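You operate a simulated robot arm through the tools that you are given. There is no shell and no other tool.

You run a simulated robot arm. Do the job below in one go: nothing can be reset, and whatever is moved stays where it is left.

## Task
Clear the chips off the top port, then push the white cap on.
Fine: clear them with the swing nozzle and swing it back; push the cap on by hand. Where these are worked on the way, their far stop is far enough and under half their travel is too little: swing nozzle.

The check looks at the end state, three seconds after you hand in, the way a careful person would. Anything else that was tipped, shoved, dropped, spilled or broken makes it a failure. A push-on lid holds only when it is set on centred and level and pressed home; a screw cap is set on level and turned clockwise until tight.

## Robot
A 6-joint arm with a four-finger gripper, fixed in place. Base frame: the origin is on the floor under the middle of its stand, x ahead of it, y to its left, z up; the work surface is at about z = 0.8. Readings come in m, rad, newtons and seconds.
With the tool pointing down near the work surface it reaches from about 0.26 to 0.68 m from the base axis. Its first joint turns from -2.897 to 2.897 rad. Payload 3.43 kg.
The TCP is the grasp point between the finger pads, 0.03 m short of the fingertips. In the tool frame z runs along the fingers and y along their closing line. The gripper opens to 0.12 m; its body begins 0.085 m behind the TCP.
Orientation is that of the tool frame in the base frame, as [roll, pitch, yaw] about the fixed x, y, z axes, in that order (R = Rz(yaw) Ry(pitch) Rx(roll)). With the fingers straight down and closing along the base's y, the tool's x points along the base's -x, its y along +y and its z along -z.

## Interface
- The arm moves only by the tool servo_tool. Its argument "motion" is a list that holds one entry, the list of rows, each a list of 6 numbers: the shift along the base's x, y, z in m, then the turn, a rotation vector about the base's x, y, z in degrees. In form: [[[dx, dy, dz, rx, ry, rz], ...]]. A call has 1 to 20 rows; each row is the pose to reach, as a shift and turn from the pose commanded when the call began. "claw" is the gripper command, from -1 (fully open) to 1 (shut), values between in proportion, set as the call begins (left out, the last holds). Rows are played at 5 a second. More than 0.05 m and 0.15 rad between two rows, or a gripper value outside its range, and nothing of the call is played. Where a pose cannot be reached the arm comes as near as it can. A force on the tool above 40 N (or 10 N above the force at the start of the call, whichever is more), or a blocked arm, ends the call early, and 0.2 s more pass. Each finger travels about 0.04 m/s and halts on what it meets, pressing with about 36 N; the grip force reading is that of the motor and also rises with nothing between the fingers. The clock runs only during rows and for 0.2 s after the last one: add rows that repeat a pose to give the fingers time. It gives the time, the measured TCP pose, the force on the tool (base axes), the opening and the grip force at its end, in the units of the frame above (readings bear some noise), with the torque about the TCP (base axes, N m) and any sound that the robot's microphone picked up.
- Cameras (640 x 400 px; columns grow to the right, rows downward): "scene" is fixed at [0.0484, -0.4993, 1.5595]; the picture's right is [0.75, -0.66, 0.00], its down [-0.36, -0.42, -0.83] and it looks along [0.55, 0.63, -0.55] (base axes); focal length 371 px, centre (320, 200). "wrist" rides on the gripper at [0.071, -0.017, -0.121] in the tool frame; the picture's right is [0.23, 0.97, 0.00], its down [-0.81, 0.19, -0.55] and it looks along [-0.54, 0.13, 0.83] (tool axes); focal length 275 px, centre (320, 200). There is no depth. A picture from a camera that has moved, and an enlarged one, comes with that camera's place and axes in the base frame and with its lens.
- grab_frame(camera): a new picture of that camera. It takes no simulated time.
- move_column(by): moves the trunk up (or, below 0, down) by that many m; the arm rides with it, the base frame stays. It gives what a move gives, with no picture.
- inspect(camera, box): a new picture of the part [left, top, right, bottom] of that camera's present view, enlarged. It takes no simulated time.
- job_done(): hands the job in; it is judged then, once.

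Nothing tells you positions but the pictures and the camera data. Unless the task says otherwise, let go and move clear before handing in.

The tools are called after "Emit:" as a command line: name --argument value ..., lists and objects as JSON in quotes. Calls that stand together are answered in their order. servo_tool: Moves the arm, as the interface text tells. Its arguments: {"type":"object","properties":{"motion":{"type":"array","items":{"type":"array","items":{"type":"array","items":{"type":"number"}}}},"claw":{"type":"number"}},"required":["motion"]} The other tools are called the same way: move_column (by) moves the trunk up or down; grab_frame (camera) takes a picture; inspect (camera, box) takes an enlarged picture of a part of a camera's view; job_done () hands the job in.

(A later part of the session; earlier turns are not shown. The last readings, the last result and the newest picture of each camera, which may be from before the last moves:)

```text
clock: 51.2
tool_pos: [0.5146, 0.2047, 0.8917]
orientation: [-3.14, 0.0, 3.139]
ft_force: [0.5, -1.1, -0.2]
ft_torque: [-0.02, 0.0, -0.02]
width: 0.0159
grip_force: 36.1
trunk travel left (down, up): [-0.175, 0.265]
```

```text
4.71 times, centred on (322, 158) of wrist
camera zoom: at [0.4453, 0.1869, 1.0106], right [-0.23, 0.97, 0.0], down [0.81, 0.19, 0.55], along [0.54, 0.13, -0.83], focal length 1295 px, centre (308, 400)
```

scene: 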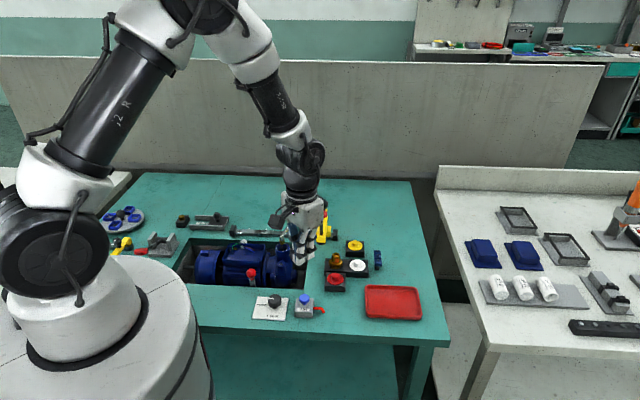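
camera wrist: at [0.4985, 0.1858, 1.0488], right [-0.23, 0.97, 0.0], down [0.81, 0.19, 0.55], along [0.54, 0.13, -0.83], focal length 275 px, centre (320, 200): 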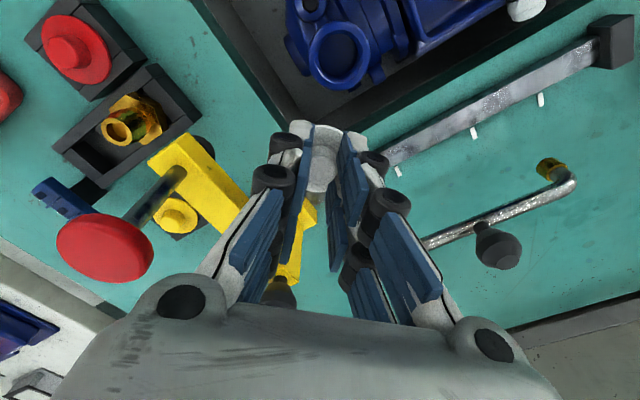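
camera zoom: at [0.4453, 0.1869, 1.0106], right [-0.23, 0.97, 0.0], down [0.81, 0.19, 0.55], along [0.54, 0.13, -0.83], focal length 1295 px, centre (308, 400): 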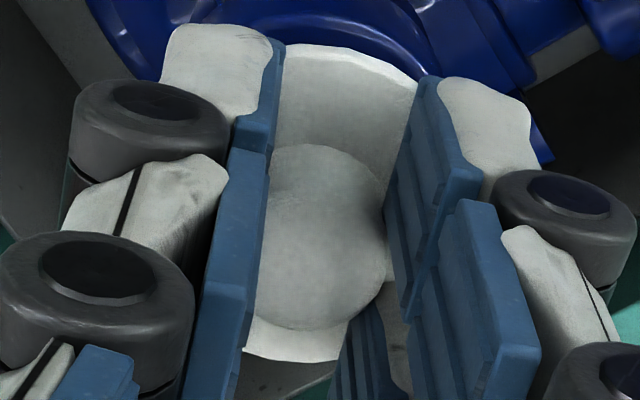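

The cap is level, since the slight slant matches the perspective there. I'll nudge it 1 mm and lower slowly until first contact.

Emit:
servo_tool --motion '[[[0.0005, -0.0003, 0, 0, 0, 0], [0.001, -0.0007, 0, 0, 0, 0], [0.001, -0.0007, -0.002, 0, 0, 0], [0.001, -0.0007, -0.004, 0, 0, 0], [0.001, -0.0007, -0.006, 0, 0, 0], [0.001, -0.0007, -0.006, 0, 0, 0]]]'

Emit:
inspect --camera "scene" --box '[276, 242, 294, 254]'

Emit:
inspect --camera "wrist" --box '[290, 85, 360, 135]'

```text
clock: 52.6
tool_pos: [0.5153, 0.2035, 0.8835]
orientation: [3.141, 0.002, 3.141]
ft_force: [0.3, -0.3, -0.4]
ft_torque: [0.01, 0.01, 0.0]
width: 0.0161
grip_force: 36.0
trunk travel left (down, up): [-0.175, 0.265]
```

```text
16.00 times, centred on (285, 248) of scene
camera zoom: at [0.0484, -0.4993, 1.5595], right [0.75, -0.66, 0.0], down [-0.36, -0.42, -0.83], along [0.55, 0.63, -0.55], focal length 5934 px, centre (880, -568)
```

zoom: 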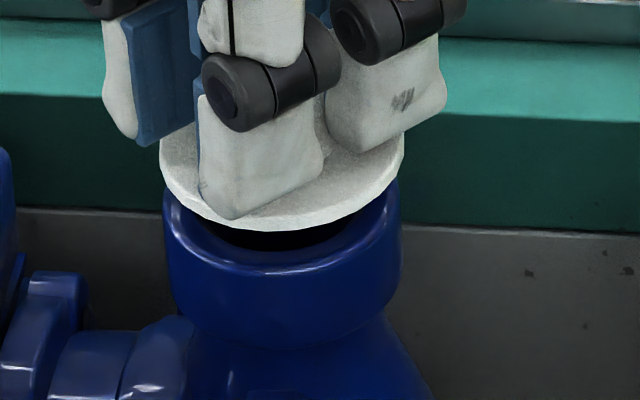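

```text
8.00 times, centred on (325, 110) of wrist
camera zoom: at [0.4464, 0.1861, 1.0042], right [-0.23, 0.97, 0.0], down [0.81, 0.19, 0.55], along [0.54, 0.13, -0.83], focal length 2202 px, centre (280, 920)
```

zoom: 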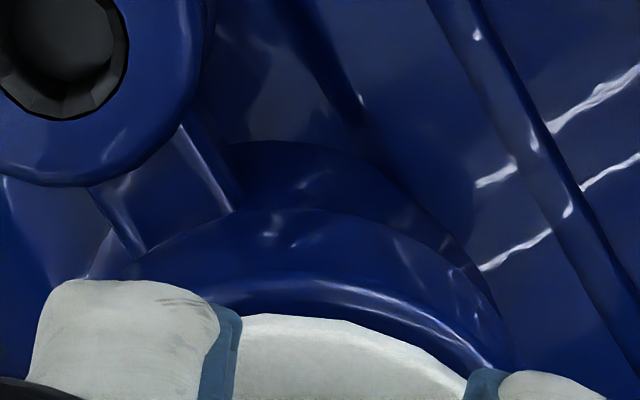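

The cap and port edges now line up left and right. I'll keep lowering in 1 mm steps, watching for contact.

Emit:
servo_tool --motion '[[[0, 0, -0.001, 0, 0, 0], [0, 0, -0.002, 0, 0, 0], [0, 0, -0.003, 0, 0, 0], [0, 0, -0.004, 0, 0, 0], [0, 0, -0.004, 0, 0, 0]]]'

Emit:
inspect --camera "scene" --box '[276, 242, 294, 254]'

Emit:
inspect --camera "wrist" --box '[290, 85, 360, 135]'

```text
clock: 53.8
tool_pos: [0.5159, 0.2046, 0.881]
orientation: [3.141, 0.0, -3.141]
ft_force: [-0.9, 2.8, 0.5]
ft_torque: [0.09, 0.0, 0.0]
width: 0.0163
grip_force: 35.8
trunk travel left (down, up): [-0.175, 0.265]
```

```text
16.00 times, centred on (285, 248) of scene
camera zoom: at [0.0484, -0.4993, 1.5595], right [0.75, -0.66, 0.0], down [-0.36, -0.42, -0.83], along [0.55, 0.63, -0.55], focal length 5934 px, centre (880, -568)
```

zoom: 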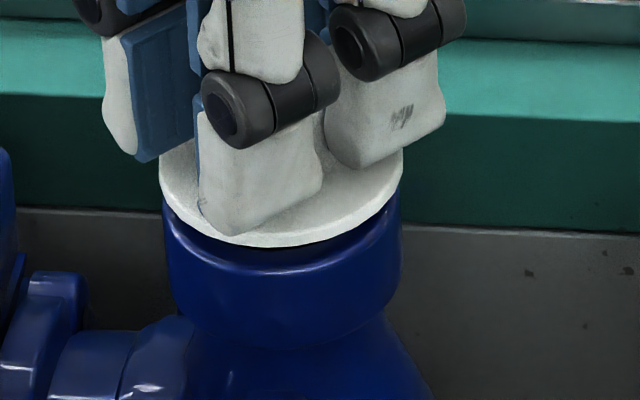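

```text
8.00 times, centred on (325, 110) of wrist
camera zoom: at [0.4464, 0.1865, 1.0002], right [-0.23, 0.97, 0.0], down [0.81, 0.19, 0.55], along [0.54, 0.13, -0.83], focal length 2202 px, centre (280, 920)
```

zoom: 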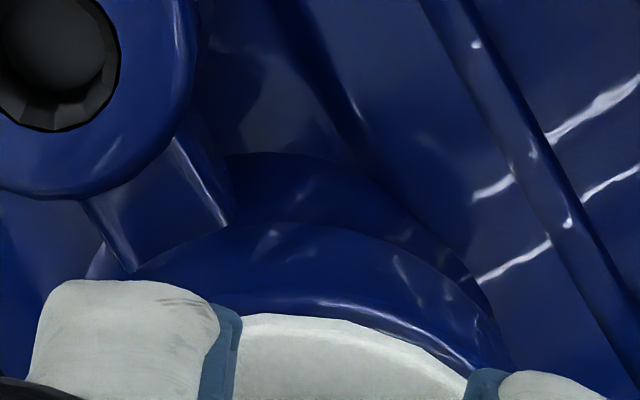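

A light sideways contact (about 3 N towards +y) shows the plug has reached the bore. I'll ease 0.5 mm in +y and lower another 2 mm.

Emit:
servo_tool --motion '[[[0, 0.0005, 0, 0, 0, 0], [0, 0.0006, -0.001, 0, 0, 0], [0, 0.0006, -0.002, 0, 0, 0], [0, 0.0006, -0.002, 0, 0, 0]]]'

Emit:
inspect --camera "scene" --box '[276, 242, 294, 254]'

```text
clock: 54.8
tool_pos: [0.5162, 0.2052, 0.878]
orientation: [-3.14, -0.001, -3.141]
ft_force: [0.1, 1.4, 1.3]
ft_torque: [0.04, -0.02, 0.04]
width: 0.0162
grip_force: 36.0
trunk travel left (down, up): [-0.175, 0.265]
```

```text
16.00 times, centred on (285, 248) of scene
camera zoom: at [0.0484, -0.4993, 1.5595], right [0.75, -0.66, 0.0], down [-0.36, -0.42, -0.83], along [0.55, 0.63, -0.55], focal length 5934 px, centre (880, -568)
```

zoom: 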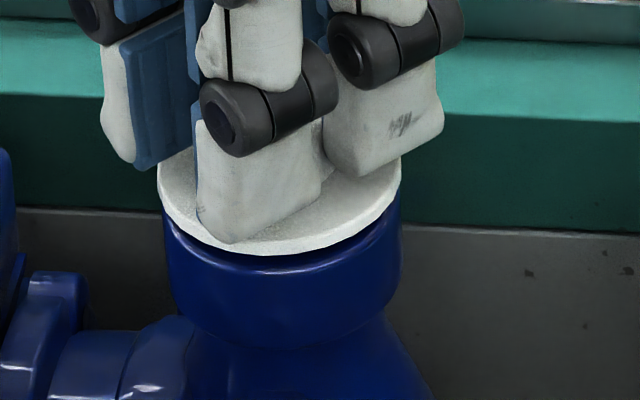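

The plug is sliding in with only light forces. I'll keep going down.

Emit:
servo_tool --motion '[[[0, 0.0002, -0.001, 0, 0, 0], [0, 0.0002, -0.002, 0, 0, 0], [0, 0.0002, -0.003, 0, 0, 0], [0, 0.0002, -0.003, 0, 0, 0]]]'

Emit:
inspect --camera "scene" --box '[276, 242, 294, 254]'

Emit:
inspect --camera "wrist" --box '[290, 85, 360, 135]'

```text
clock: 55.8
tool_pos: [0.5168, 0.2047, 0.8769]
orientation: [3.139, 0.004, -3.141]
ft_force: [0.9, 0.6, 1.3]
ft_torque: [-0.03, 0.04, 0.02]
width: 0.0164
grip_force: 36.3
trunk travel left (down, up): [-0.175, 0.265]
```

```text
16.00 times, centred on (285, 248) of scene
camera zoom: at [0.0484, -0.4993, 1.5595], right [0.75, -0.66, 0.0], down [-0.36, -0.42, -0.83], along [0.55, 0.63, -0.55], focal length 5934 px, centre (880, -568)
```

zoom: 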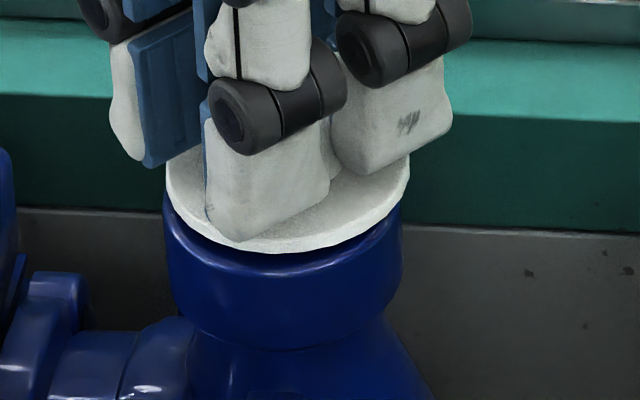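

```text
8.00 times, centred on (325, 110) of wrist
camera zoom: at [0.4478, 0.1872, 0.997], right [-0.23, 0.97, 0.0], down [0.81, 0.19, 0.56], along [0.54, 0.13, -0.83], focal length 2202 px, centre (280, 920)
```

zoom: 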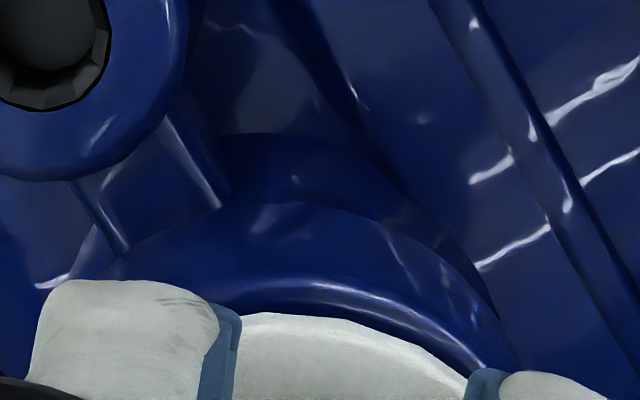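

The last step moved the cap sideways about 1.5 mm with less descent than I asked for. I'll hold still, re-read the pose and check for any contact elsewhere.

Emit:
servo_tool --motion '[[[0, 0, 0, 0, 0, 0], [0, 0, 0, 0, 0, 0], [0, 0, 0, 0, 0, 0]]]'

Emit:
grab_frame --camera "scene"

Emit:
grab_frame --camera "wrist"

Emit:
inspect --camera "scene" --box '[250, 180, 350, 280]'

Emit:
inspect --camera "scene" --box '[276, 242, 294, 254]'

```text
clock: 56.6
tool_pos: [0.5154, 0.2053, 0.8763]
orientation: [3.14, 0.0, -3.141]
ft_force: [-0.5, -0.2, 0.1]
ft_torque: [0.01, -0.03, 0.01]
width: 0.0163
grip_force: 35.9
trunk travel left (down, up): [-0.175, 0.265]
```

```text
taken
```

scene: 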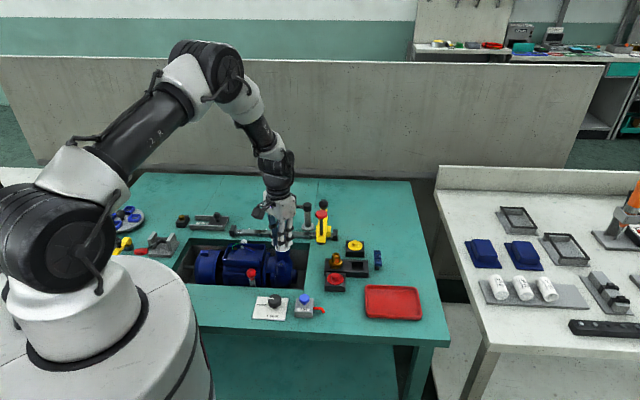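

```text
taken
camera wrist: at [0.4464, 0.1868, 0.9956], right [-0.23, 0.97, 0.0], down [0.81, 0.19, 0.55], along [0.54, 0.13, -0.83], focal length 275 px, centre (320, 200)
```

wrist: 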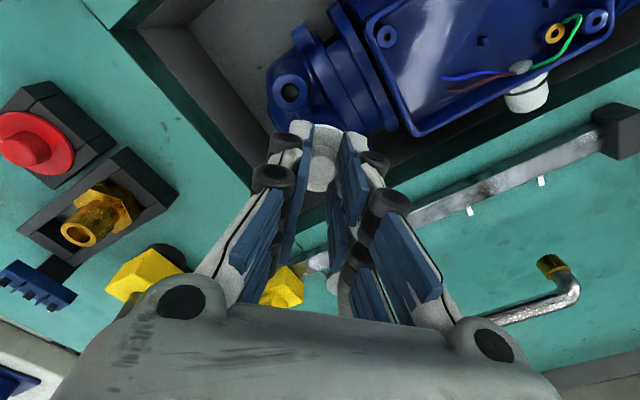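

```text
4.00 times, centred on (300, 230) of scene
camera zoom: at [0.0484, -0.4993, 1.5595], right [0.75, -0.66, 0.0], down [-0.36, -0.42, -0.83], along [0.55, 0.63, -0.55], focal length 1483 px, centre (400, 80)
```

zoom: 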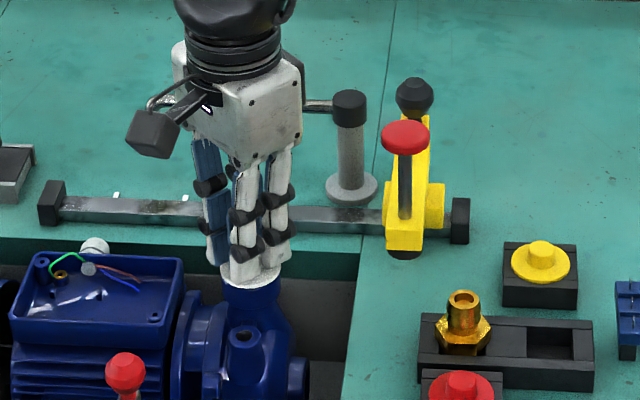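

```text
16.00 times, centred on (285, 248) of scene
camera zoom: at [0.0484, -0.4993, 1.5595], right [0.75, -0.66, 0.0], down [-0.36, -0.42, -0.83], along [0.55, 0.63, -0.55], focal length 5934 px, centre (880, -568)
```

zoom: 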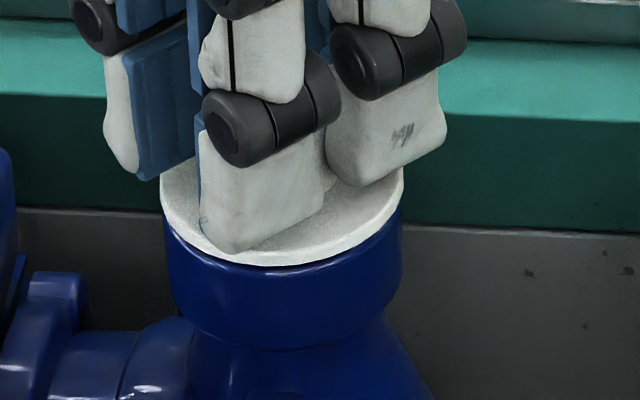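

That was a wobble that settled: the cap is centred on the port again, with no force. I'll continue lowering, holding at the end of each step.

Emit:
servo_tool --motion '[[[0, 0, -0.001, 0, 0, 0], [0, 0, -0.002, 0, 0, 0], [0, 0, -0.002, 0, 0, 0], [0, 0, -0.002, 0, 0, 0], [0, 0, -0.002, 0, 0, 0]]]'

Emit:
inspect --camera "scene" --box '[276, 242, 294, 254]'

Emit:
inspect --camera "wrist" --box '[290, 85, 360, 135]'

```text
clock: 57.8
tool_pos: [0.5149, 0.2044, 0.8742]
orientation: [3.139, 0.001, 3.142]
ft_force: [-0.6, 0.6, 7.8]
ft_torque: [0.06, 0.01, 0.02]
width: 0.0158
grip_force: 36.1
trunk travel left (down, up): [-0.175, 0.265]
```

```text
16.00 times, centred on (285, 248) of scene
camera zoom: at [0.0484, -0.4993, 1.5595], right [0.75, -0.66, 0.0], down [-0.36, -0.42, -0.83], along [0.55, 0.63, -0.55], focal length 5934 px, centre (880, -568)
```

zoom: 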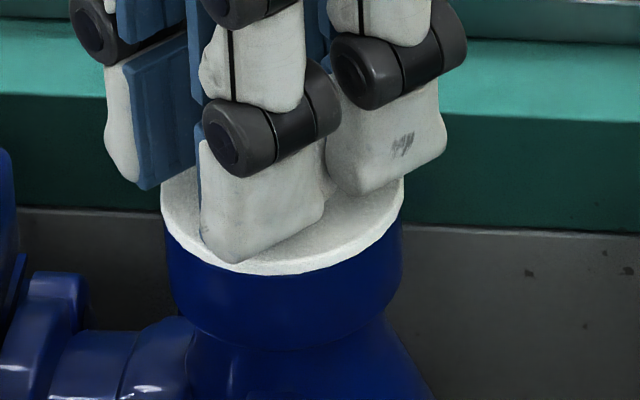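

```text
8.00 times, centred on (325, 110) of wrist
camera zoom: at [0.446, 0.1864, 0.9937], right [-0.23, 0.97, 0.0], down [0.81, 0.19, 0.55], along [0.54, 0.13, -0.83], focal length 2202 px, centre (280, 920)
```

zoom: 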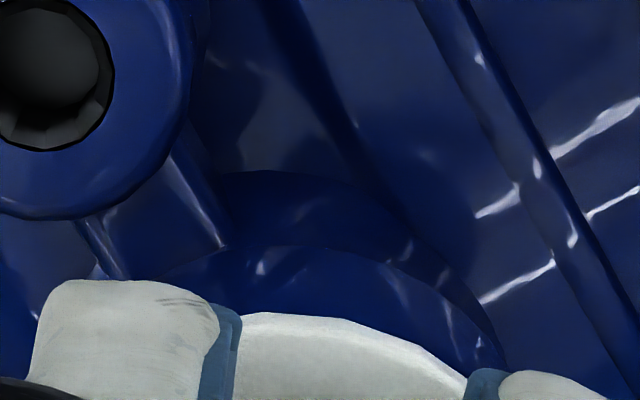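

Vertical contact is now about 8 N and the cap is centred. I'll press on gradually.

Emit:
servo_tool --motion '[[[0, 0, -0.001, 0, 0, 0], [0, 0, -0.002, 0, 0, 0], [0, 0, -0.003, 0, 0, 0], [0, 0, -0.003, 0, 0, 0], [0, 0, -0.003, 0, 0, 0]]]'

Emit:
inspect --camera "scene" --box '[276, 242, 294, 254]'

Emit:
inspect --camera "wrist" --box '[260, 80, 380, 200]'

```text
clock: 59.0
tool_pos: [0.5154, 0.2044, 0.8737]
orientation: [3.139, 0.006, 3.141]
ft_force: [1.0, -0.7, 33.2]
ft_torque: [-0.07, 0.08, 0.04]
width: 0.0162
grip_force: 36.2
trunk travel left (down, up): [-0.175, 0.265]
```

```text
16.00 times, centred on (285, 248) of scene
camera zoom: at [0.0484, -0.4993, 1.5595], right [0.75, -0.66, 0.0], down [-0.36, -0.42, -0.83], along [0.55, 0.63, -0.55], focal length 5934 px, centre (880, -568)
```

zoom: 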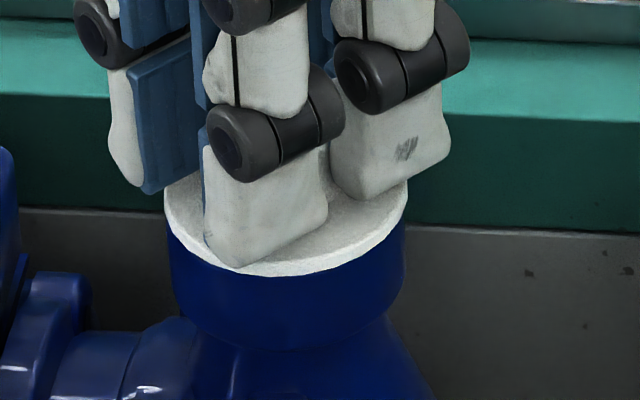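

```text
3.33 times, centred on (320, 140) of wrist
camera zoom: at [0.4461, 0.1859, 0.9922], right [-0.23, 0.97, 0.0], down [0.81, 0.19, 0.56], along [0.54, 0.13, -0.83], focal length 918 px, centre (320, 400)
```

zoom: 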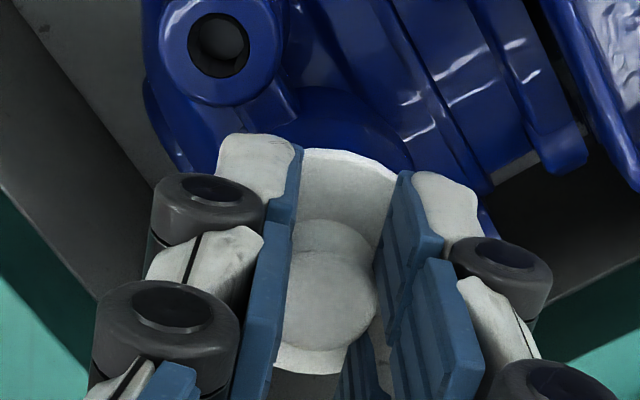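

The reaction is 33 N and the flange looks down on the port. I'll press a little harder to see whether it goes home with a click.

Emit:
servo_tool --motion '[[[0, 0, -0.0005, 0, 0, 0], [0, 0, -0.001, 0, 0, 0], [0, 0, -0.0015, 0, 0, 0], [0, 0, -0.002, 0, 0, 0], [0, 0, -0.002, 0, 0, 0]]]'

Emit:
inspect --camera "scene" --box '[276, 242, 294, 254]'

```text
clock: 60.2
tool_pos: [0.5147, 0.204, 0.8709]
orientation: [3.139, 0.003, 3.141]
ft_force: [3.2, 1.0, 32.2]
ft_torque: [0.0, -0.16, -0.05]
width: 0.0158
grip_force: 36.1
trunk travel left (down, up): [-0.175, 0.265]
```

```text
16.00 times, centred on (285, 248) of scene
camera zoom: at [0.0484, -0.4993, 1.5595], right [0.75, -0.66, 0.0], down [-0.36, -0.42, -0.83], along [0.55, 0.63, -0.55], focal length 5934 px, centre (880, -568)
```

zoom: 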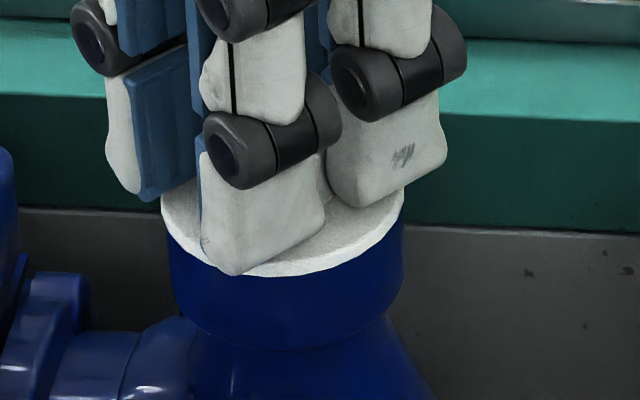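

The fingers slid about 2 mm down the boss at 32 N while the flange stayed put. I'll continue so the fingertips bear evenly on the flange and press it.

Emit:
servo_tool --motion '[[[0, 0, -0.0007, 0, 0, 0], [0, 0, -0.0014, 0, 0, 0], [0, 0, -0.002, 0, 0, 0], [0, 0, -0.0026, 0, 0, 0], [0, 0, -0.003, 0, 0, 0], [0, 0, -0.0035, 0, 0, 0], [0, 0, -0.004, 0, 0, 0], [0, 0, -0.004, 0, 0, 0]]]'

Emit:
inspect --camera "scene" --box '[276, 242, 294, 254]'

```text
clock: 62.0
tool_pos: [0.5154, 0.2038, 0.8683]
orientation: [3.138, 0.006, 3.141]
ft_force: [3.4, -3.8, 40.0]
ft_torque: [-0.17, -0.03, -0.01]
width: 0.016
grip_force: 36.0
trunk travel left (down, up): [-0.175, 0.265]
```

```text
16.00 times, centred on (285, 248) of scene
camera zoom: at [0.0484, -0.4993, 1.5595], right [0.75, -0.66, 0.0], down [-0.36, -0.42, -0.83], along [0.55, 0.63, -0.55], focal length 5934 px, centre (880, -568)
```

zoom: 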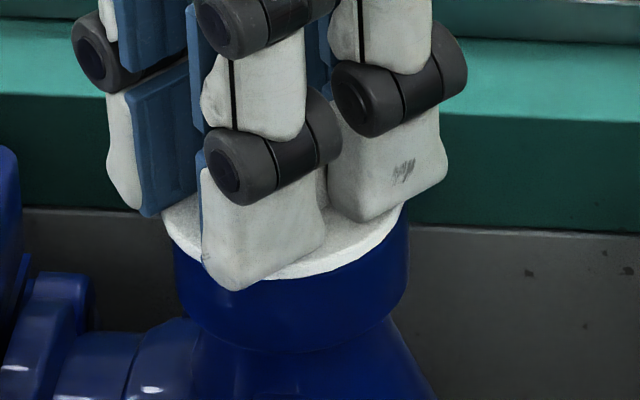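

The force is at 40 N with the fingertips on the flange. The pump seems to have shifted very slightly, so I'll unload most of the force, open the fingers, and inspect the cap and pump.

Emit:
servo_tool --motion '[[[0, 0, 0.001, 0, 0, 0], [0, 0, 0.0018, 0, 0, 0], [0, 0, 0.0018, 0, 0, 0]]]'

Emit:
inspect --camera "scene" --box '[276, 242, 294, 254]'

Emit:
inspect --camera "scene" --box '[170, 180, 330, 280]'

```text
clock: 62.8
tool_pos: [0.5142, 0.204, 0.8674]
orientation: [3.141, 0.001, -3.142]
ft_force: [2.1, 1.0, 30.1]
ft_torque: [0.03, -0.09, 0.02]
width: 0.016
grip_force: 36.7
trunk travel left (down, up): [-0.175, 0.265]
```

```text
16.00 times, centred on (285, 248) of scene
camera zoom: at [0.0484, -0.4993, 1.5595], right [0.75, -0.66, 0.0], down [-0.36, -0.42, -0.83], along [0.55, 0.63, -0.55], focal length 5934 px, centre (880, -568)
```

zoom: 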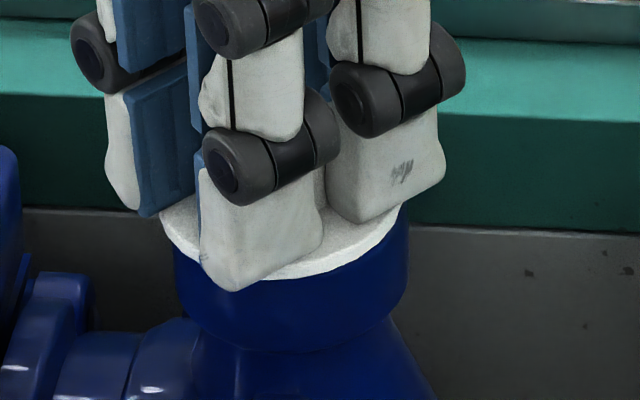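

```text
4.00 times, centred on (250, 230) of scene
camera zoom: at [0.0484, -0.4993, 1.5595], right [0.75, -0.66, 0.0], down [-0.36, -0.42, -0.83], along [0.55, 0.63, -0.55], focal length 1483 px, centre (600, 80)
```

zoom: 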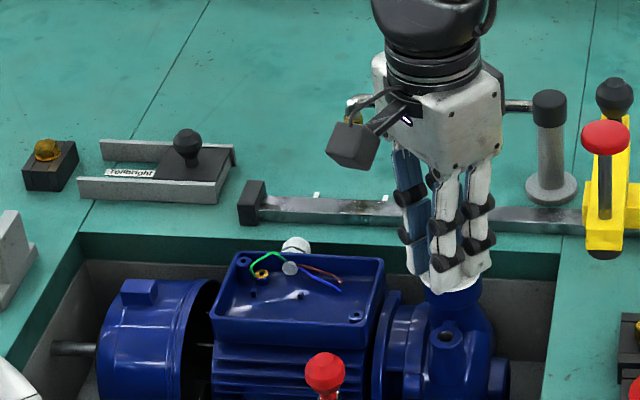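

The pump's left end hasn't moved, but its port end may have shifted by 1-2 mm. I'll unload the remaining force in small steps.

Emit:
servo_tool --motion '[[[0, 0, 0.001, 0, 0, 0], [0, 0, 0.0018, 0, 0, 0], [0, 0, 0.0018, 0, 0, 0], [0, 0, 0.0018, 0, 0, 0]]]'

Emit:
inspect --camera "scene" --box '[260, 235, 310, 280]'

Emit:
inspect --camera "scene" --box '[276, 242, 294, 254]'

```text
clock: 63.8
tool_pos: [0.5135, 0.2038, 0.8682]
orientation: [3.141, -0.001, 3.141]
ft_force: [-0.5, 4.1, 15.2]
ft_torque: [0.13, -0.1, 0.04]
width: 0.0162
grip_force: 36.0
trunk travel left (down, up): [-0.175, 0.265]
```

```text
8.89 times, centred on (285, 258) of scene
camera zoom: at [0.0484, -0.4993, 1.5595], right [0.75, -0.66, 0.0], down [-0.36, -0.42, -0.83], along [0.55, 0.63, -0.55], focal length 3296 px, centre (631, -311)
```

zoom: 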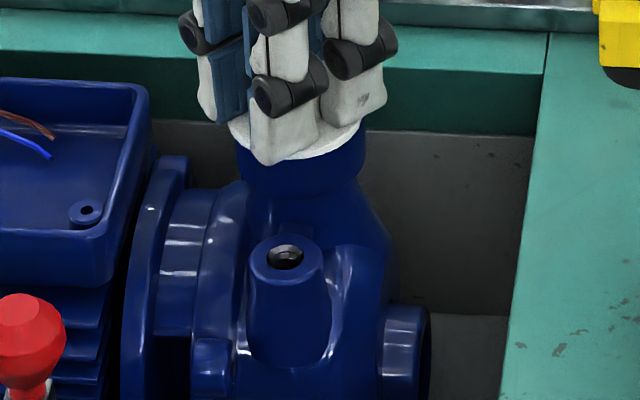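

```text
16.00 times, centred on (285, 248) of scene
camera zoom: at [0.0484, -0.4993, 1.5595], right [0.75, -0.66, 0.0], down [-0.36, -0.42, -0.83], along [0.55, 0.63, -0.55], focal length 5934 px, centre (880, -568)
```

zoom: 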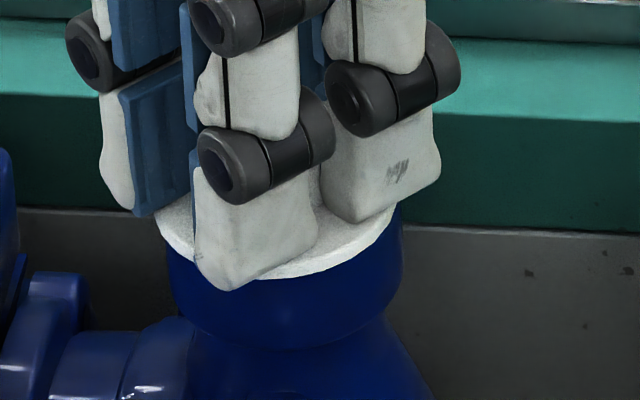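

The pump is back exactly at its original place, so the shift was only elastic. Now I'll take off the last load, open the fingers slightly and look at the cap.

Emit:
servo_tool --motion '[[[0.0005, 0, 0.0008, 0, 0, 0], [0.0008, 0, 0.0014, 0, 0, 0], [0.0008, 0, 0.0014, 0, 0, 0], [0.0008, 0, 0.0014, 0, 0, 0]]]'

Emit:
servo_tool --motion '[[[0, 0, 0, 0, 0, 0], [0, 0, 0, 0, 0, 0], [0, 0, 0, 0, 0, 0], [0, 0, 0.004, 0, 0, 0], [0, 0, 0.004, 0, 0, 0]]]' --claw 0.2

Emit:
inspect --camera "scene" --box '[276, 242, 294, 254]'

Emit:
inspect --camera "wrist" --box '[260, 80, 380, 200]'

```text
clock: 64.8
tool_pos: [0.5161, 0.2041, 0.8701]
orientation: [3.141, 0.0, -3.141]
ft_force: [0.0, 1.2, 0.3]
ft_torque: [-0.02, 0.0, -0.02]
width: 0.0158
grip_force: 36.3
trunk travel left (down, up): [-0.175, 0.265]
```

```text
clock: 66.0
tool_pos: [0.5172, 0.2038, 0.874]
orientation: [3.141, 0.0, -3.142]
ft_force: [0.2, 0.2, 0.5]
ft_torque: [-0.01, 0.01, 0.0]
width: 0.0479
grip_force: 0.0
trunk travel left (down, up): [-0.175, 0.265]
```

```text
16.00 times, centred on (285, 248) of scene
camera zoom: at [0.0484, -0.4993, 1.5595], right [0.75, -0.66, 0.0], down [-0.36, -0.42, -0.83], along [0.55, 0.63, -0.55], focal length 5934 px, centre (880, -568)
```

zoom: 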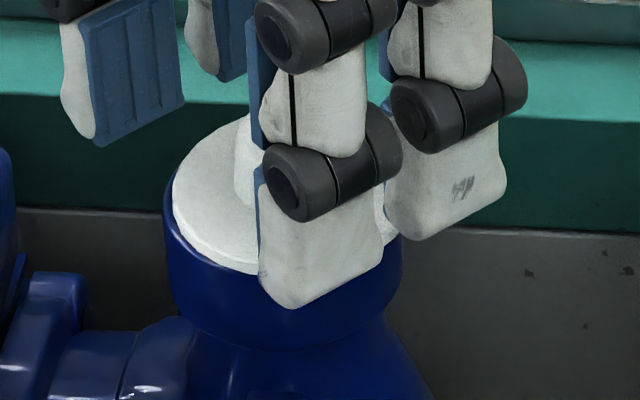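

```text
3.33 times, centred on (320, 140) of wrist
camera zoom: at [0.4475, 0.1864, 0.9936], right [-0.23, 0.97, 0.0], down [0.81, 0.19, 0.55], along [0.54, 0.13, -0.83], focal length 918 px, centre (320, 400)
```

zoom: 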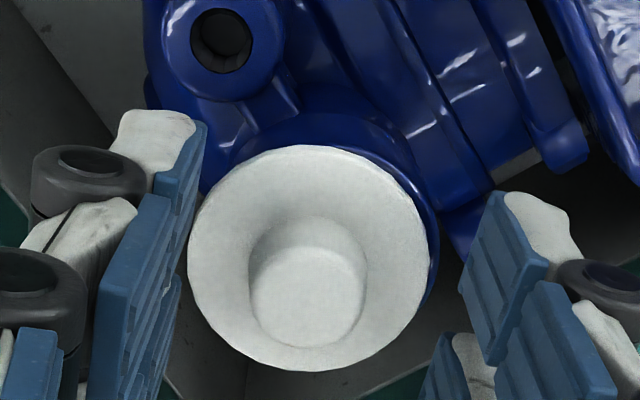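

With the fingers open, the cap appears shifted about 2 mm towards -y on the port, so it isn't home yet. I'll rise and look at it clearly.

Emit:
servo_tool --motion '[[[0, 0, 0.02, 0, 0, 0], [0, 0, 0.05, 0, 0, 0], [0, 0, 0.08, 0, 0, 0], [0, 0, 0.08, 0, 0, 0], [0, 0, 0.08, 0, 0, 0]]]'

Emit:
inspect --camera "scene" --box '[276, 242, 294, 254]'

Emit:
inspect --camera "wrist" --box '[260, 60, 380, 160]'

Emit:
grab_frame --camera "scene"

```text
clock: 67.2
tool_pos: [0.5167, 0.2059, 0.9541]
orientation: [-3.141, -0.001, -3.141]
ft_force: [-0.3, 0.6, 0.2]
ft_torque: [0.01, -0.02, -0.03]
width: 0.048
grip_force: 0.0
trunk travel left (down, up): [-0.175, 0.265]
```

```text
16.00 times, centred on (285, 248) of scene
camera zoom: at [0.0484, -0.4993, 1.5595], right [0.75, -0.66, 0.0], down [-0.36, -0.42, -0.83], along [0.55, 0.63, -0.55], focal length 5934 px, centre (880, -568)
```

zoom: 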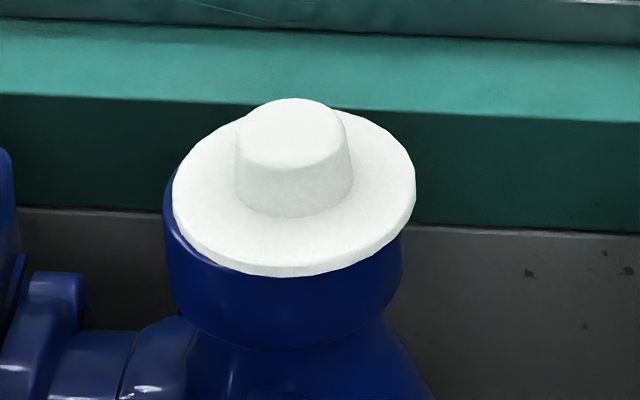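

```text
4.00 times, centred on (320, 110) of wrist
camera zoom: at [0.4467, 0.1877, 1.0731], right [-0.23, 0.97, 0.0], down [0.81, 0.19, 0.55], along [0.54, 0.13, -0.83], focal length 1101 px, centre (320, 560)
```

zoom: 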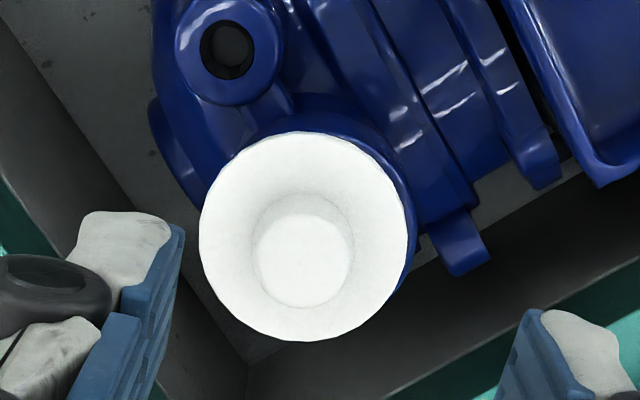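

```text
taken
```

scene: 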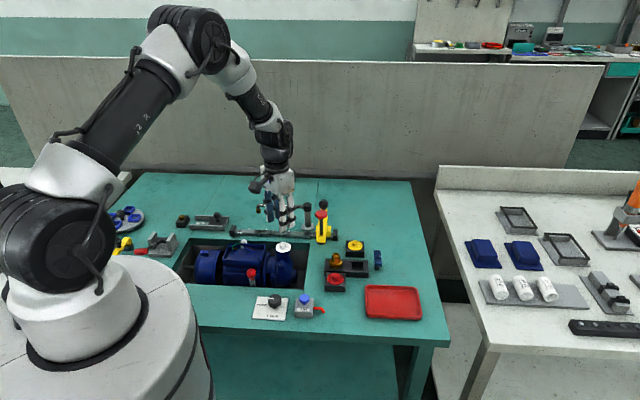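

The cap sits level on the rim but about 2 mm off centre, so it wasn't latched and got dragged when the fingers opened. I'll re-grip the boss low, just above the flange, centred on the port, to pull it back to centre and press again.

Emit:
servo_tool --motion '[[[-0.0006, 0.0002, -0.03, 0, 0, 0], [-0.0006, 0.0002, -0.06, 0, 0, 0], [-0.0006, 0.0002, -0.075, 0, 0, 0], [-0.0006, 0.0002, -0.0825, 0, 0, 0], [-0.0006, 0.0002, -0.0825, 0, 0, 0], [-0.0006, 0.0002, -0.0825, 0, 0, 0]]]'

Emit:
servo_tool --motion '[[[0, 0, 0, 0, 0, 0], [0, 0, 0, 0, 0, 0], [0, 0, 0, 0, 0, 0], [0, 0, 0, 0, 0, 0], [0, 0, 0, 0, 0, 0]]]' --claw 1

Emit:
inspect --camera "scene" --box '[276, 242, 294, 254]'

Emit:
inspect --camera "wrist" --box '[260, 80, 380, 200]'

```text
clock: 68.6
tool_pos: [0.5142, 0.2037, 0.871]
orientation: [3.141, 0.0, 3.14]
ft_force: [-0.6, 0.0, -0.4]
ft_torque: [0.02, -0.03, -0.03]
width: 0.0481
grip_force: 0.1
trunk travel left (down, up): [-0.175, 0.265]
```

```text
clock: 69.8
tool_pos: [0.5153, 0.2032, 0.8702]
orientation: [3.14, 0.002, 3.141]
ft_force: [0.4, 0.3, -0.2]
ft_torque: [-0.01, -0.03, 0.01]
width: 0.0168
grip_force: 35.7
trunk travel left (down, up): [-0.175, 0.265]
```

```text
16.00 times, centred on (285, 248) of scene
camera zoom: at [0.0484, -0.4993, 1.5595], right [0.75, -0.66, 0.0], down [-0.36, -0.42, -0.83], along [0.55, 0.63, -0.55], focal length 5934 px, centre (880, -568)
```

zoom: 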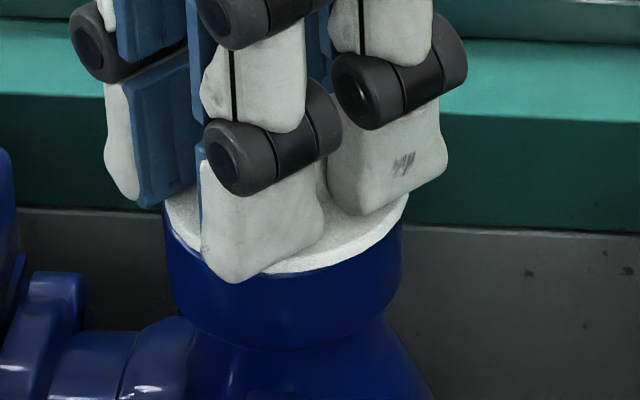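

```text
3.33 times, centred on (320, 140) of wrist
camera zoom: at [0.4456, 0.1859, 0.99], right [-0.23, 0.97, 0.0], down [0.81, 0.19, 0.55], along [0.54, 0.13, -0.83], focal length 918 px, centre (320, 400)
```

zoom: 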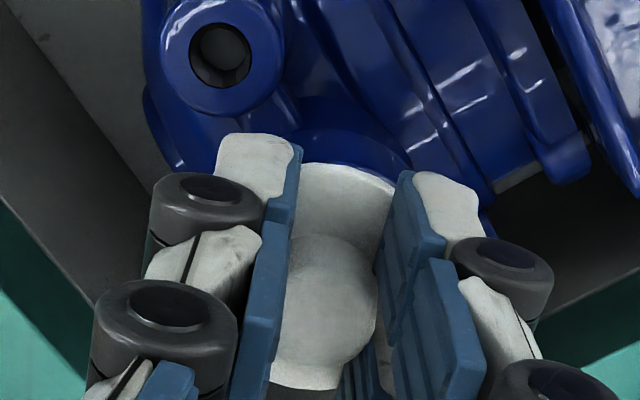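

The cap is back at centre: flange 164-407 against collar 166-403 in the scene view. I'll press down again steadily from here.

Emit:
servo_tool --motion '[[[0, 0, -0.0008, 0, 0, 0], [0, 0, -0.0016, 0, 0, 0], [0, 0, -0.0024, 0, 0, 0], [0, 0, -0.003, 0, 0, 0], [0, 0, -0.0036, 0, 0, 0], [0, 0, -0.0042, 0, 0, 0], [0, 0, -0.0046, 0, 0, 0], [0, 0, -0.0046, 0, 0, 0]]]'

Emit:
inspect --camera "scene" --box '[276, 242, 294, 254]'

Emit:
inspect --camera "wrist" --box '[260, 80, 380, 200]'

```text
clock: 71.6
tool_pos: [0.5153, 0.2048, 0.8687]
orientation: [3.137, 0.005, 3.141]
ft_force: [2.2, -0.6, 31.2]
ft_torque: [-0.07, -0.04, -0.02]
width: 0.016
grip_force: 35.6
trunk travel left (down, up): [-0.175, 0.265]
```

```text
16.00 times, centred on (285, 248) of scene
camera zoom: at [0.0484, -0.4993, 1.5595], right [0.75, -0.66, 0.0], down [-0.36, -0.42, -0.83], along [0.55, 0.63, -0.55], focal length 5934 px, centre (880, -568)
```

zoom: 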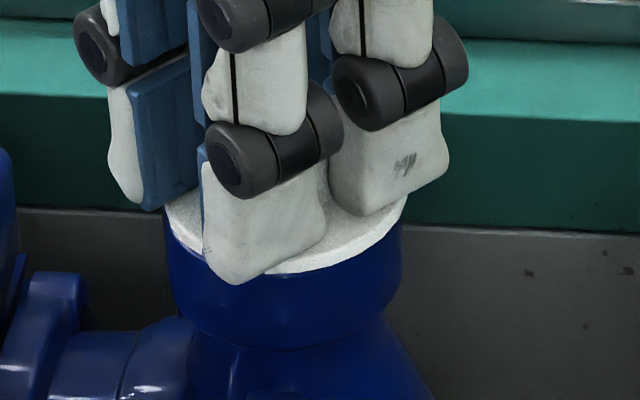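

```text
3.33 times, centred on (320, 140) of wrist
camera zoom: at [0.4459, 0.1864, 0.988], right [-0.23, 0.97, 0.0], down [0.81, 0.19, 0.56], along [0.54, 0.13, -0.83], focal length 918 px, centre (320, 400)
```

zoom: 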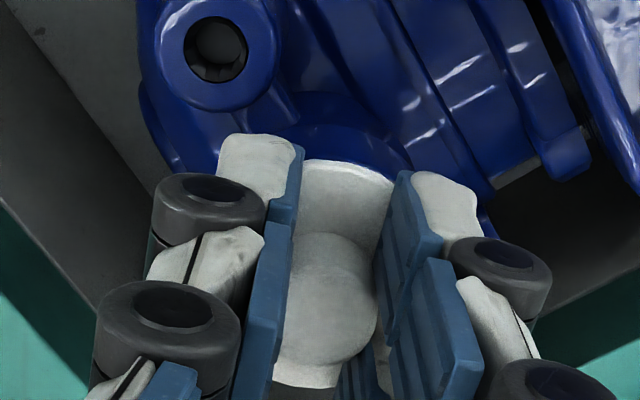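

31 N with the cap still centred. I'll push further until the fingertips bear on the flange and the force passes 40 N.

Emit:
servo_tool --motion '[[[0, 0, -0.0008, 0, 0, 0], [0, 0, -0.0014, 0, 0, 0], [0, 0, -0.002, 0, 0, 0], [0, 0, -0.0026, 0, 0, 0], [0, 0, -0.0032, 0, 0, 0], [0, 0, -0.0038, 0, 0, 0], [0, 0, -0.0044, 0, 0, 0], [0, 0, -0.005, 0, 0, 0], [0, 0, -0.005, 0, 0, 0]]]'

Emit:
inspect --camera "scene" --box '[276, 242, 294, 254]'

Emit:
inspect --camera "scene" --box '[260, 235, 310, 280]'

```text
clock: 72.5
tool_pos: [0.5165, 0.2052, 0.8692]
orientation: [3.141, 0.006, 3.141]
ft_force: [-7.4, -2.5, 19.4]
ft_torque: [-0.06, 0.24, 0.02]
width: 0.0159
grip_force: 36.3
trunk travel left (down, up): [-0.175, 0.265]
stopped in row 4: the force on the tool passed its limit at 42 N (the readings are from after the stop); the commanded pose is now the measured one
```

```text
16.00 times, centred on (285, 248) of scene
camera zoom: at [0.0484, -0.4993, 1.5595], right [0.75, -0.66, 0.0], down [-0.36, -0.42, -0.83], along [0.55, 0.63, -0.55], focal length 5934 px, centre (880, -568)
```

zoom: 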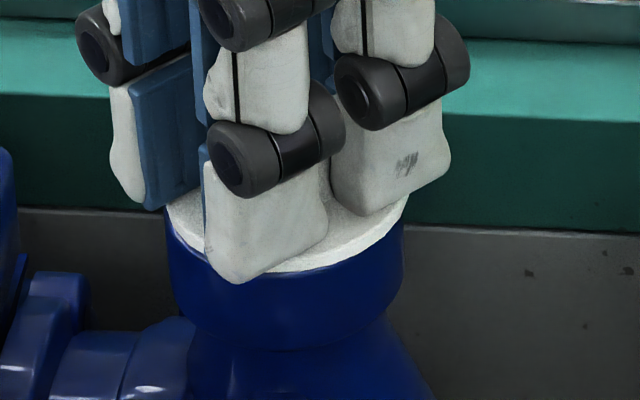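

```text
8.89 times, centred on (285, 258) of scene
camera zoom: at [0.0484, -0.4993, 1.5595], right [0.75, -0.66, 0.0], down [-0.36, -0.42, -0.83], along [0.55, 0.63, -0.55], focal length 3296 px, centre (631, -311)
```

zoom: 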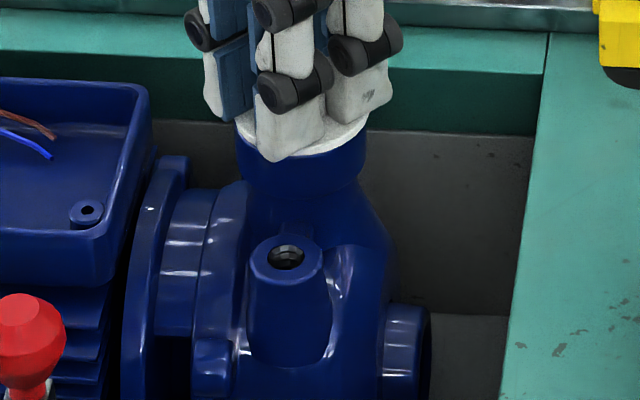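

The force peaked at 42 N without a click. I'll unload to near zero, then gently test whether the cap still shifts sideways or is held.

Emit:
servo_tool --motion '[[[0, 0, 0.0008, 0, 0, 0], [0, 0, 0.0014, 0, 0, 0], [0, 0, 0.0014, 0, 0, 0], [0, 0, 0.0014, 0, 0, 0], [0, 0, 0.0014, 0, 0, 0]]]'

Emit:
inspect --camera "scene" --box '[276, 242, 294, 254]'

```text
clock: 73.7
tool_pos: [0.5168, 0.2053, 0.8687]
orientation: [3.138, 0.005, 3.14]
ft_force: [-1.0, 0.2, 8.8]
ft_torque: [-0.03, 0.06, 0.0]
width: 0.0159
grip_force: 36.2
trunk travel left (down, up): [-0.175, 0.265]
```

```text
16.00 times, centred on (285, 248) of scene
camera zoom: at [0.0484, -0.4993, 1.5595], right [0.75, -0.66, 0.0], down [-0.36, -0.42, -0.83], along [0.55, 0.63, -0.55], focal length 5934 px, centre (880, -568)
```

zoom: 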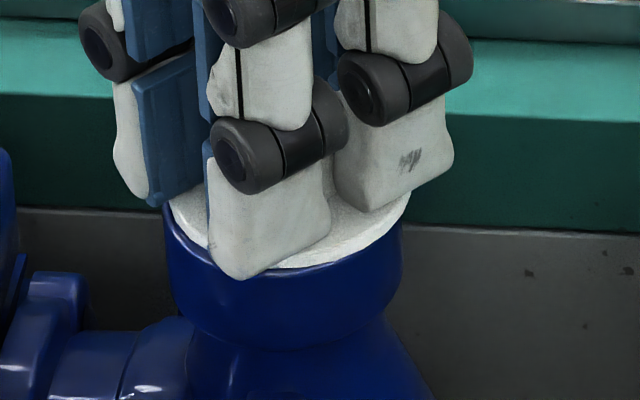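

The cap still follows the gripper sideways, so it isn't held yet. While gripping it, I'll lift 1.5 mm to unload it and feel for the bore walls, to find the true centre. First test is towards -y.

Emit:
servo_tool --motion '[[[0, 0, 0.001, 0, -0.15, 0], [0, 0, 0.002, 0, -0.3, 0], [0, -0.001, 0.002, 0, -0.3, 0], [0, -0.002, 0.002, 0, -0.3, 0], [0, -0.003, 0.002, 0, -0.3, 0], [0, -0.003, 0.002, 0, -0.3, 0], [0, -0.003, 0.002, 0, -0.3, 0]]]'

Emit:
inspect --camera "scene" --box '[276, 242, 294, 254]'

```text
clock: 75.3
tool_pos: [0.5168, 0.2022, 0.8709]
orientation: [3.139, 0.009, -3.141]
ft_force: [-0.3, 0.0, 0.1]
ft_torque: [0.01, -0.01, 0.03]
width: 0.0161
grip_force: 36.2
trunk travel left (down, up): [-0.175, 0.265]
```

```text
16.00 times, centred on (285, 248) of scene
camera zoom: at [0.0484, -0.4993, 1.5595], right [0.75, -0.66, 0.0], down [-0.36, -0.42, -0.83], along [0.55, 0.63, -0.55], focal length 5934 px, centre (880, -568)
```

zoom: 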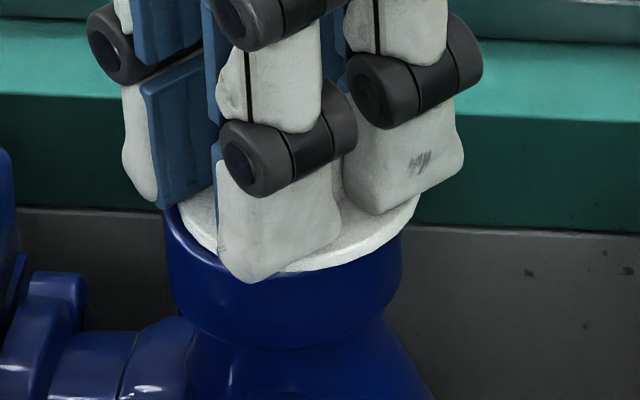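

The cap slides freely with no wall contact, so its spigot is short or not engaged. I'll lift the cap clear and tilt it towards the scene camera to see its underside.

Emit:
servo_tool --motion '[[[0, 0.001, 0.03, 0, 0.5, 0], [0, 0.002, 0.07, 0, 0.5, 0], [0, 0.002, 0.11, 0, 0.5, 0], [0, 0.002, 0.15, 0, 0.5, 0], [0, 0.002, 0.16, -5, 4.9, 0], [0, 0.002, 0.16, -10, 9.3, 0], [0, 0.002, 0.16, -15, 13.7, 0], [0, 0.002, 0.16, -20, 18.1, 0], [0, 0.002, 0.16, -25, 22.5, 0], [0, 0.002, 0.16, -30, 26.9, 0], [0, 0.002, 0.16, -30, 26.9, 0], [0, 0.002, 0.16, -30, 26.9, 0]]]'

Emit:
grab_frame --camera "scene"

Emit:
inspect --camera "scene" --box '[260, 185, 310, 225]'

Emit:
inspect --camera "scene" --box '[260, 225, 310, 265]'

```text
clock: 77.9
tool_pos: [0.5163, 0.2044, 1.0306]
orientation: [-2.582, -0.441, 3.013]
ft_force: [-0.2, 0.0, -0.9]
ft_torque: [0.0, -0.01, 0.01]
width: 0.0163
grip_force: 36.3
trunk travel left (down, up): [-0.175, 0.265]
```

```text
taken
```

scene: 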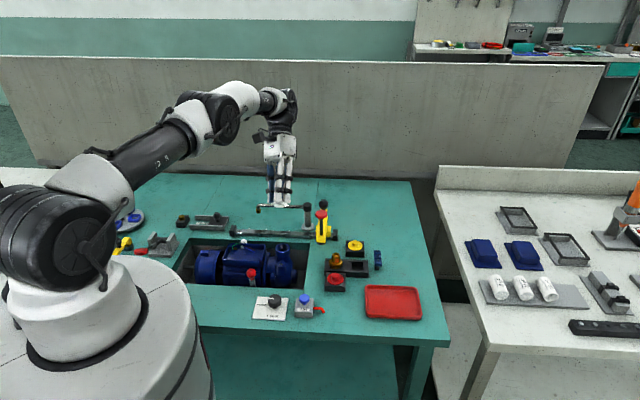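

```text
10.00 times, centred on (285, 205) of scene
camera zoom: at [0.0484, -0.4993, 1.5595], right [0.75, -0.66, 0.0], down [-0.36, -0.42, -0.83], along [0.55, 0.63, -0.55], focal length 3709 px, centre (670, 150)
```

zoom: 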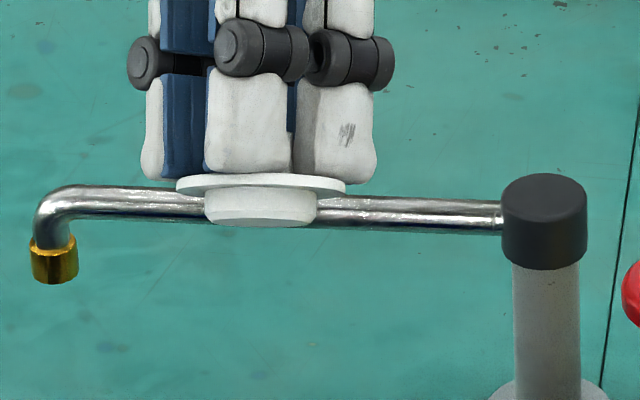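

```text
10.00 times, centred on (285, 245) of scene
camera zoom: at [0.0484, -0.4993, 1.5595], right [0.75, -0.66, 0.0], down [-0.36, -0.42, -0.83], along [0.55, 0.63, -0.55], focal length 3709 px, centre (670, -250)
```

zoom: 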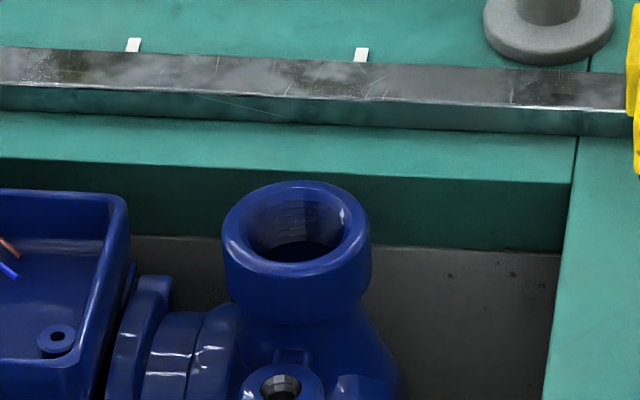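

Now I can see the cap's profile: a flange with a plug about 29 mm wide and 9 mm long with a chamfer, and the bore mouth looks about 33 mm wide. Before pressing again I'll study the pump's mounting, since it moved slightly under load.

Emit:
inspect --camera "scene" --box '[170, 235, 310, 320]'

Emit:
inspect --camera "scene" --box '[235, 250, 305, 300]'

Emit:
inspect --camera "scene" --box '[268, 235, 302, 262]'

Emit:
grab_frame --camera "wrist"

```text
4.57 times, centred on (240, 278) of scene
camera zoom: at [0.0484, -0.4993, 1.5595], right [0.75, -0.66, 0.0], down [-0.36, -0.42, -0.83], along [0.55, 0.63, -0.55], focal length 1695 px, centre (686, -154)
```

zoom: 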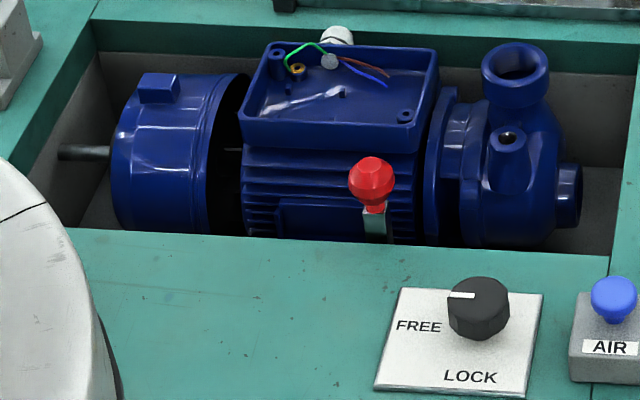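

```text
8.00 times, centred on (270, 275) of scene
camera zoom: at [0.0484, -0.4993, 1.5595], right [0.75, -0.66, 0.0], down [-0.36, -0.42, -0.83], along [0.55, 0.63, -0.55], focal length 2967 px, centre (720, -400)
```

zoom: 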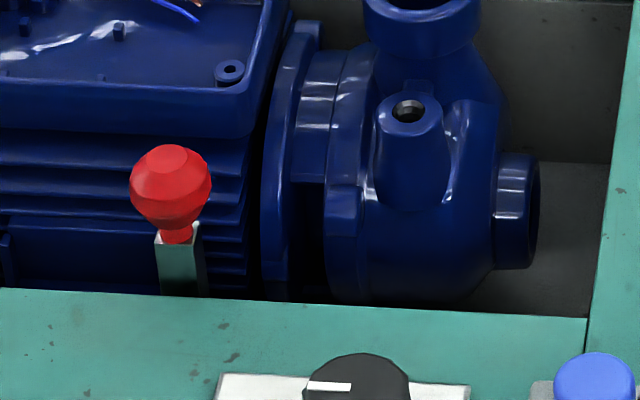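

```text
14.81 times, centred on (285, 248) of scene
camera zoom: at [0.0484, -0.4993, 1.5595], right [0.75, -0.66, 0.0], down [-0.36, -0.42, -0.83], along [0.55, 0.63, -0.55], focal length 5494 px, centre (838, -518)
```

zoom: 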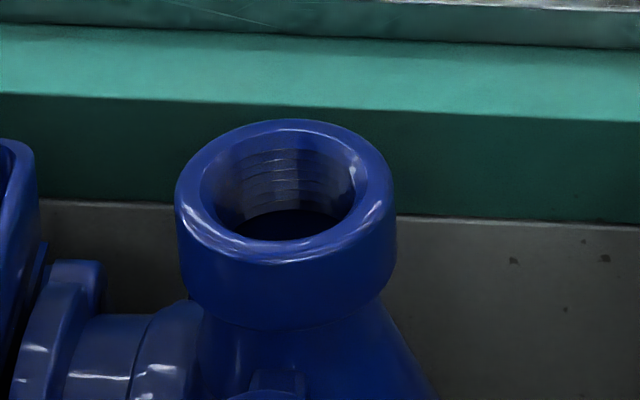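

```text
taken
camera wrist: at [0.5085, 0.255, 1.1595], right [-0.32, 0.87, -0.37], down [0.94, 0.34, -0.01], along [0.11, -0.35, -0.93], focal length 275 px, centre (320, 200)
```

wrist: 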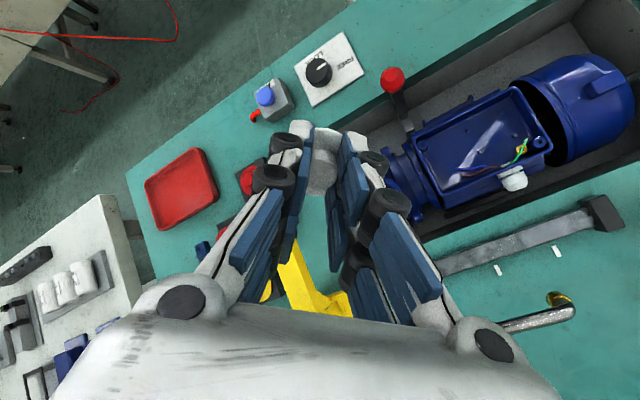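

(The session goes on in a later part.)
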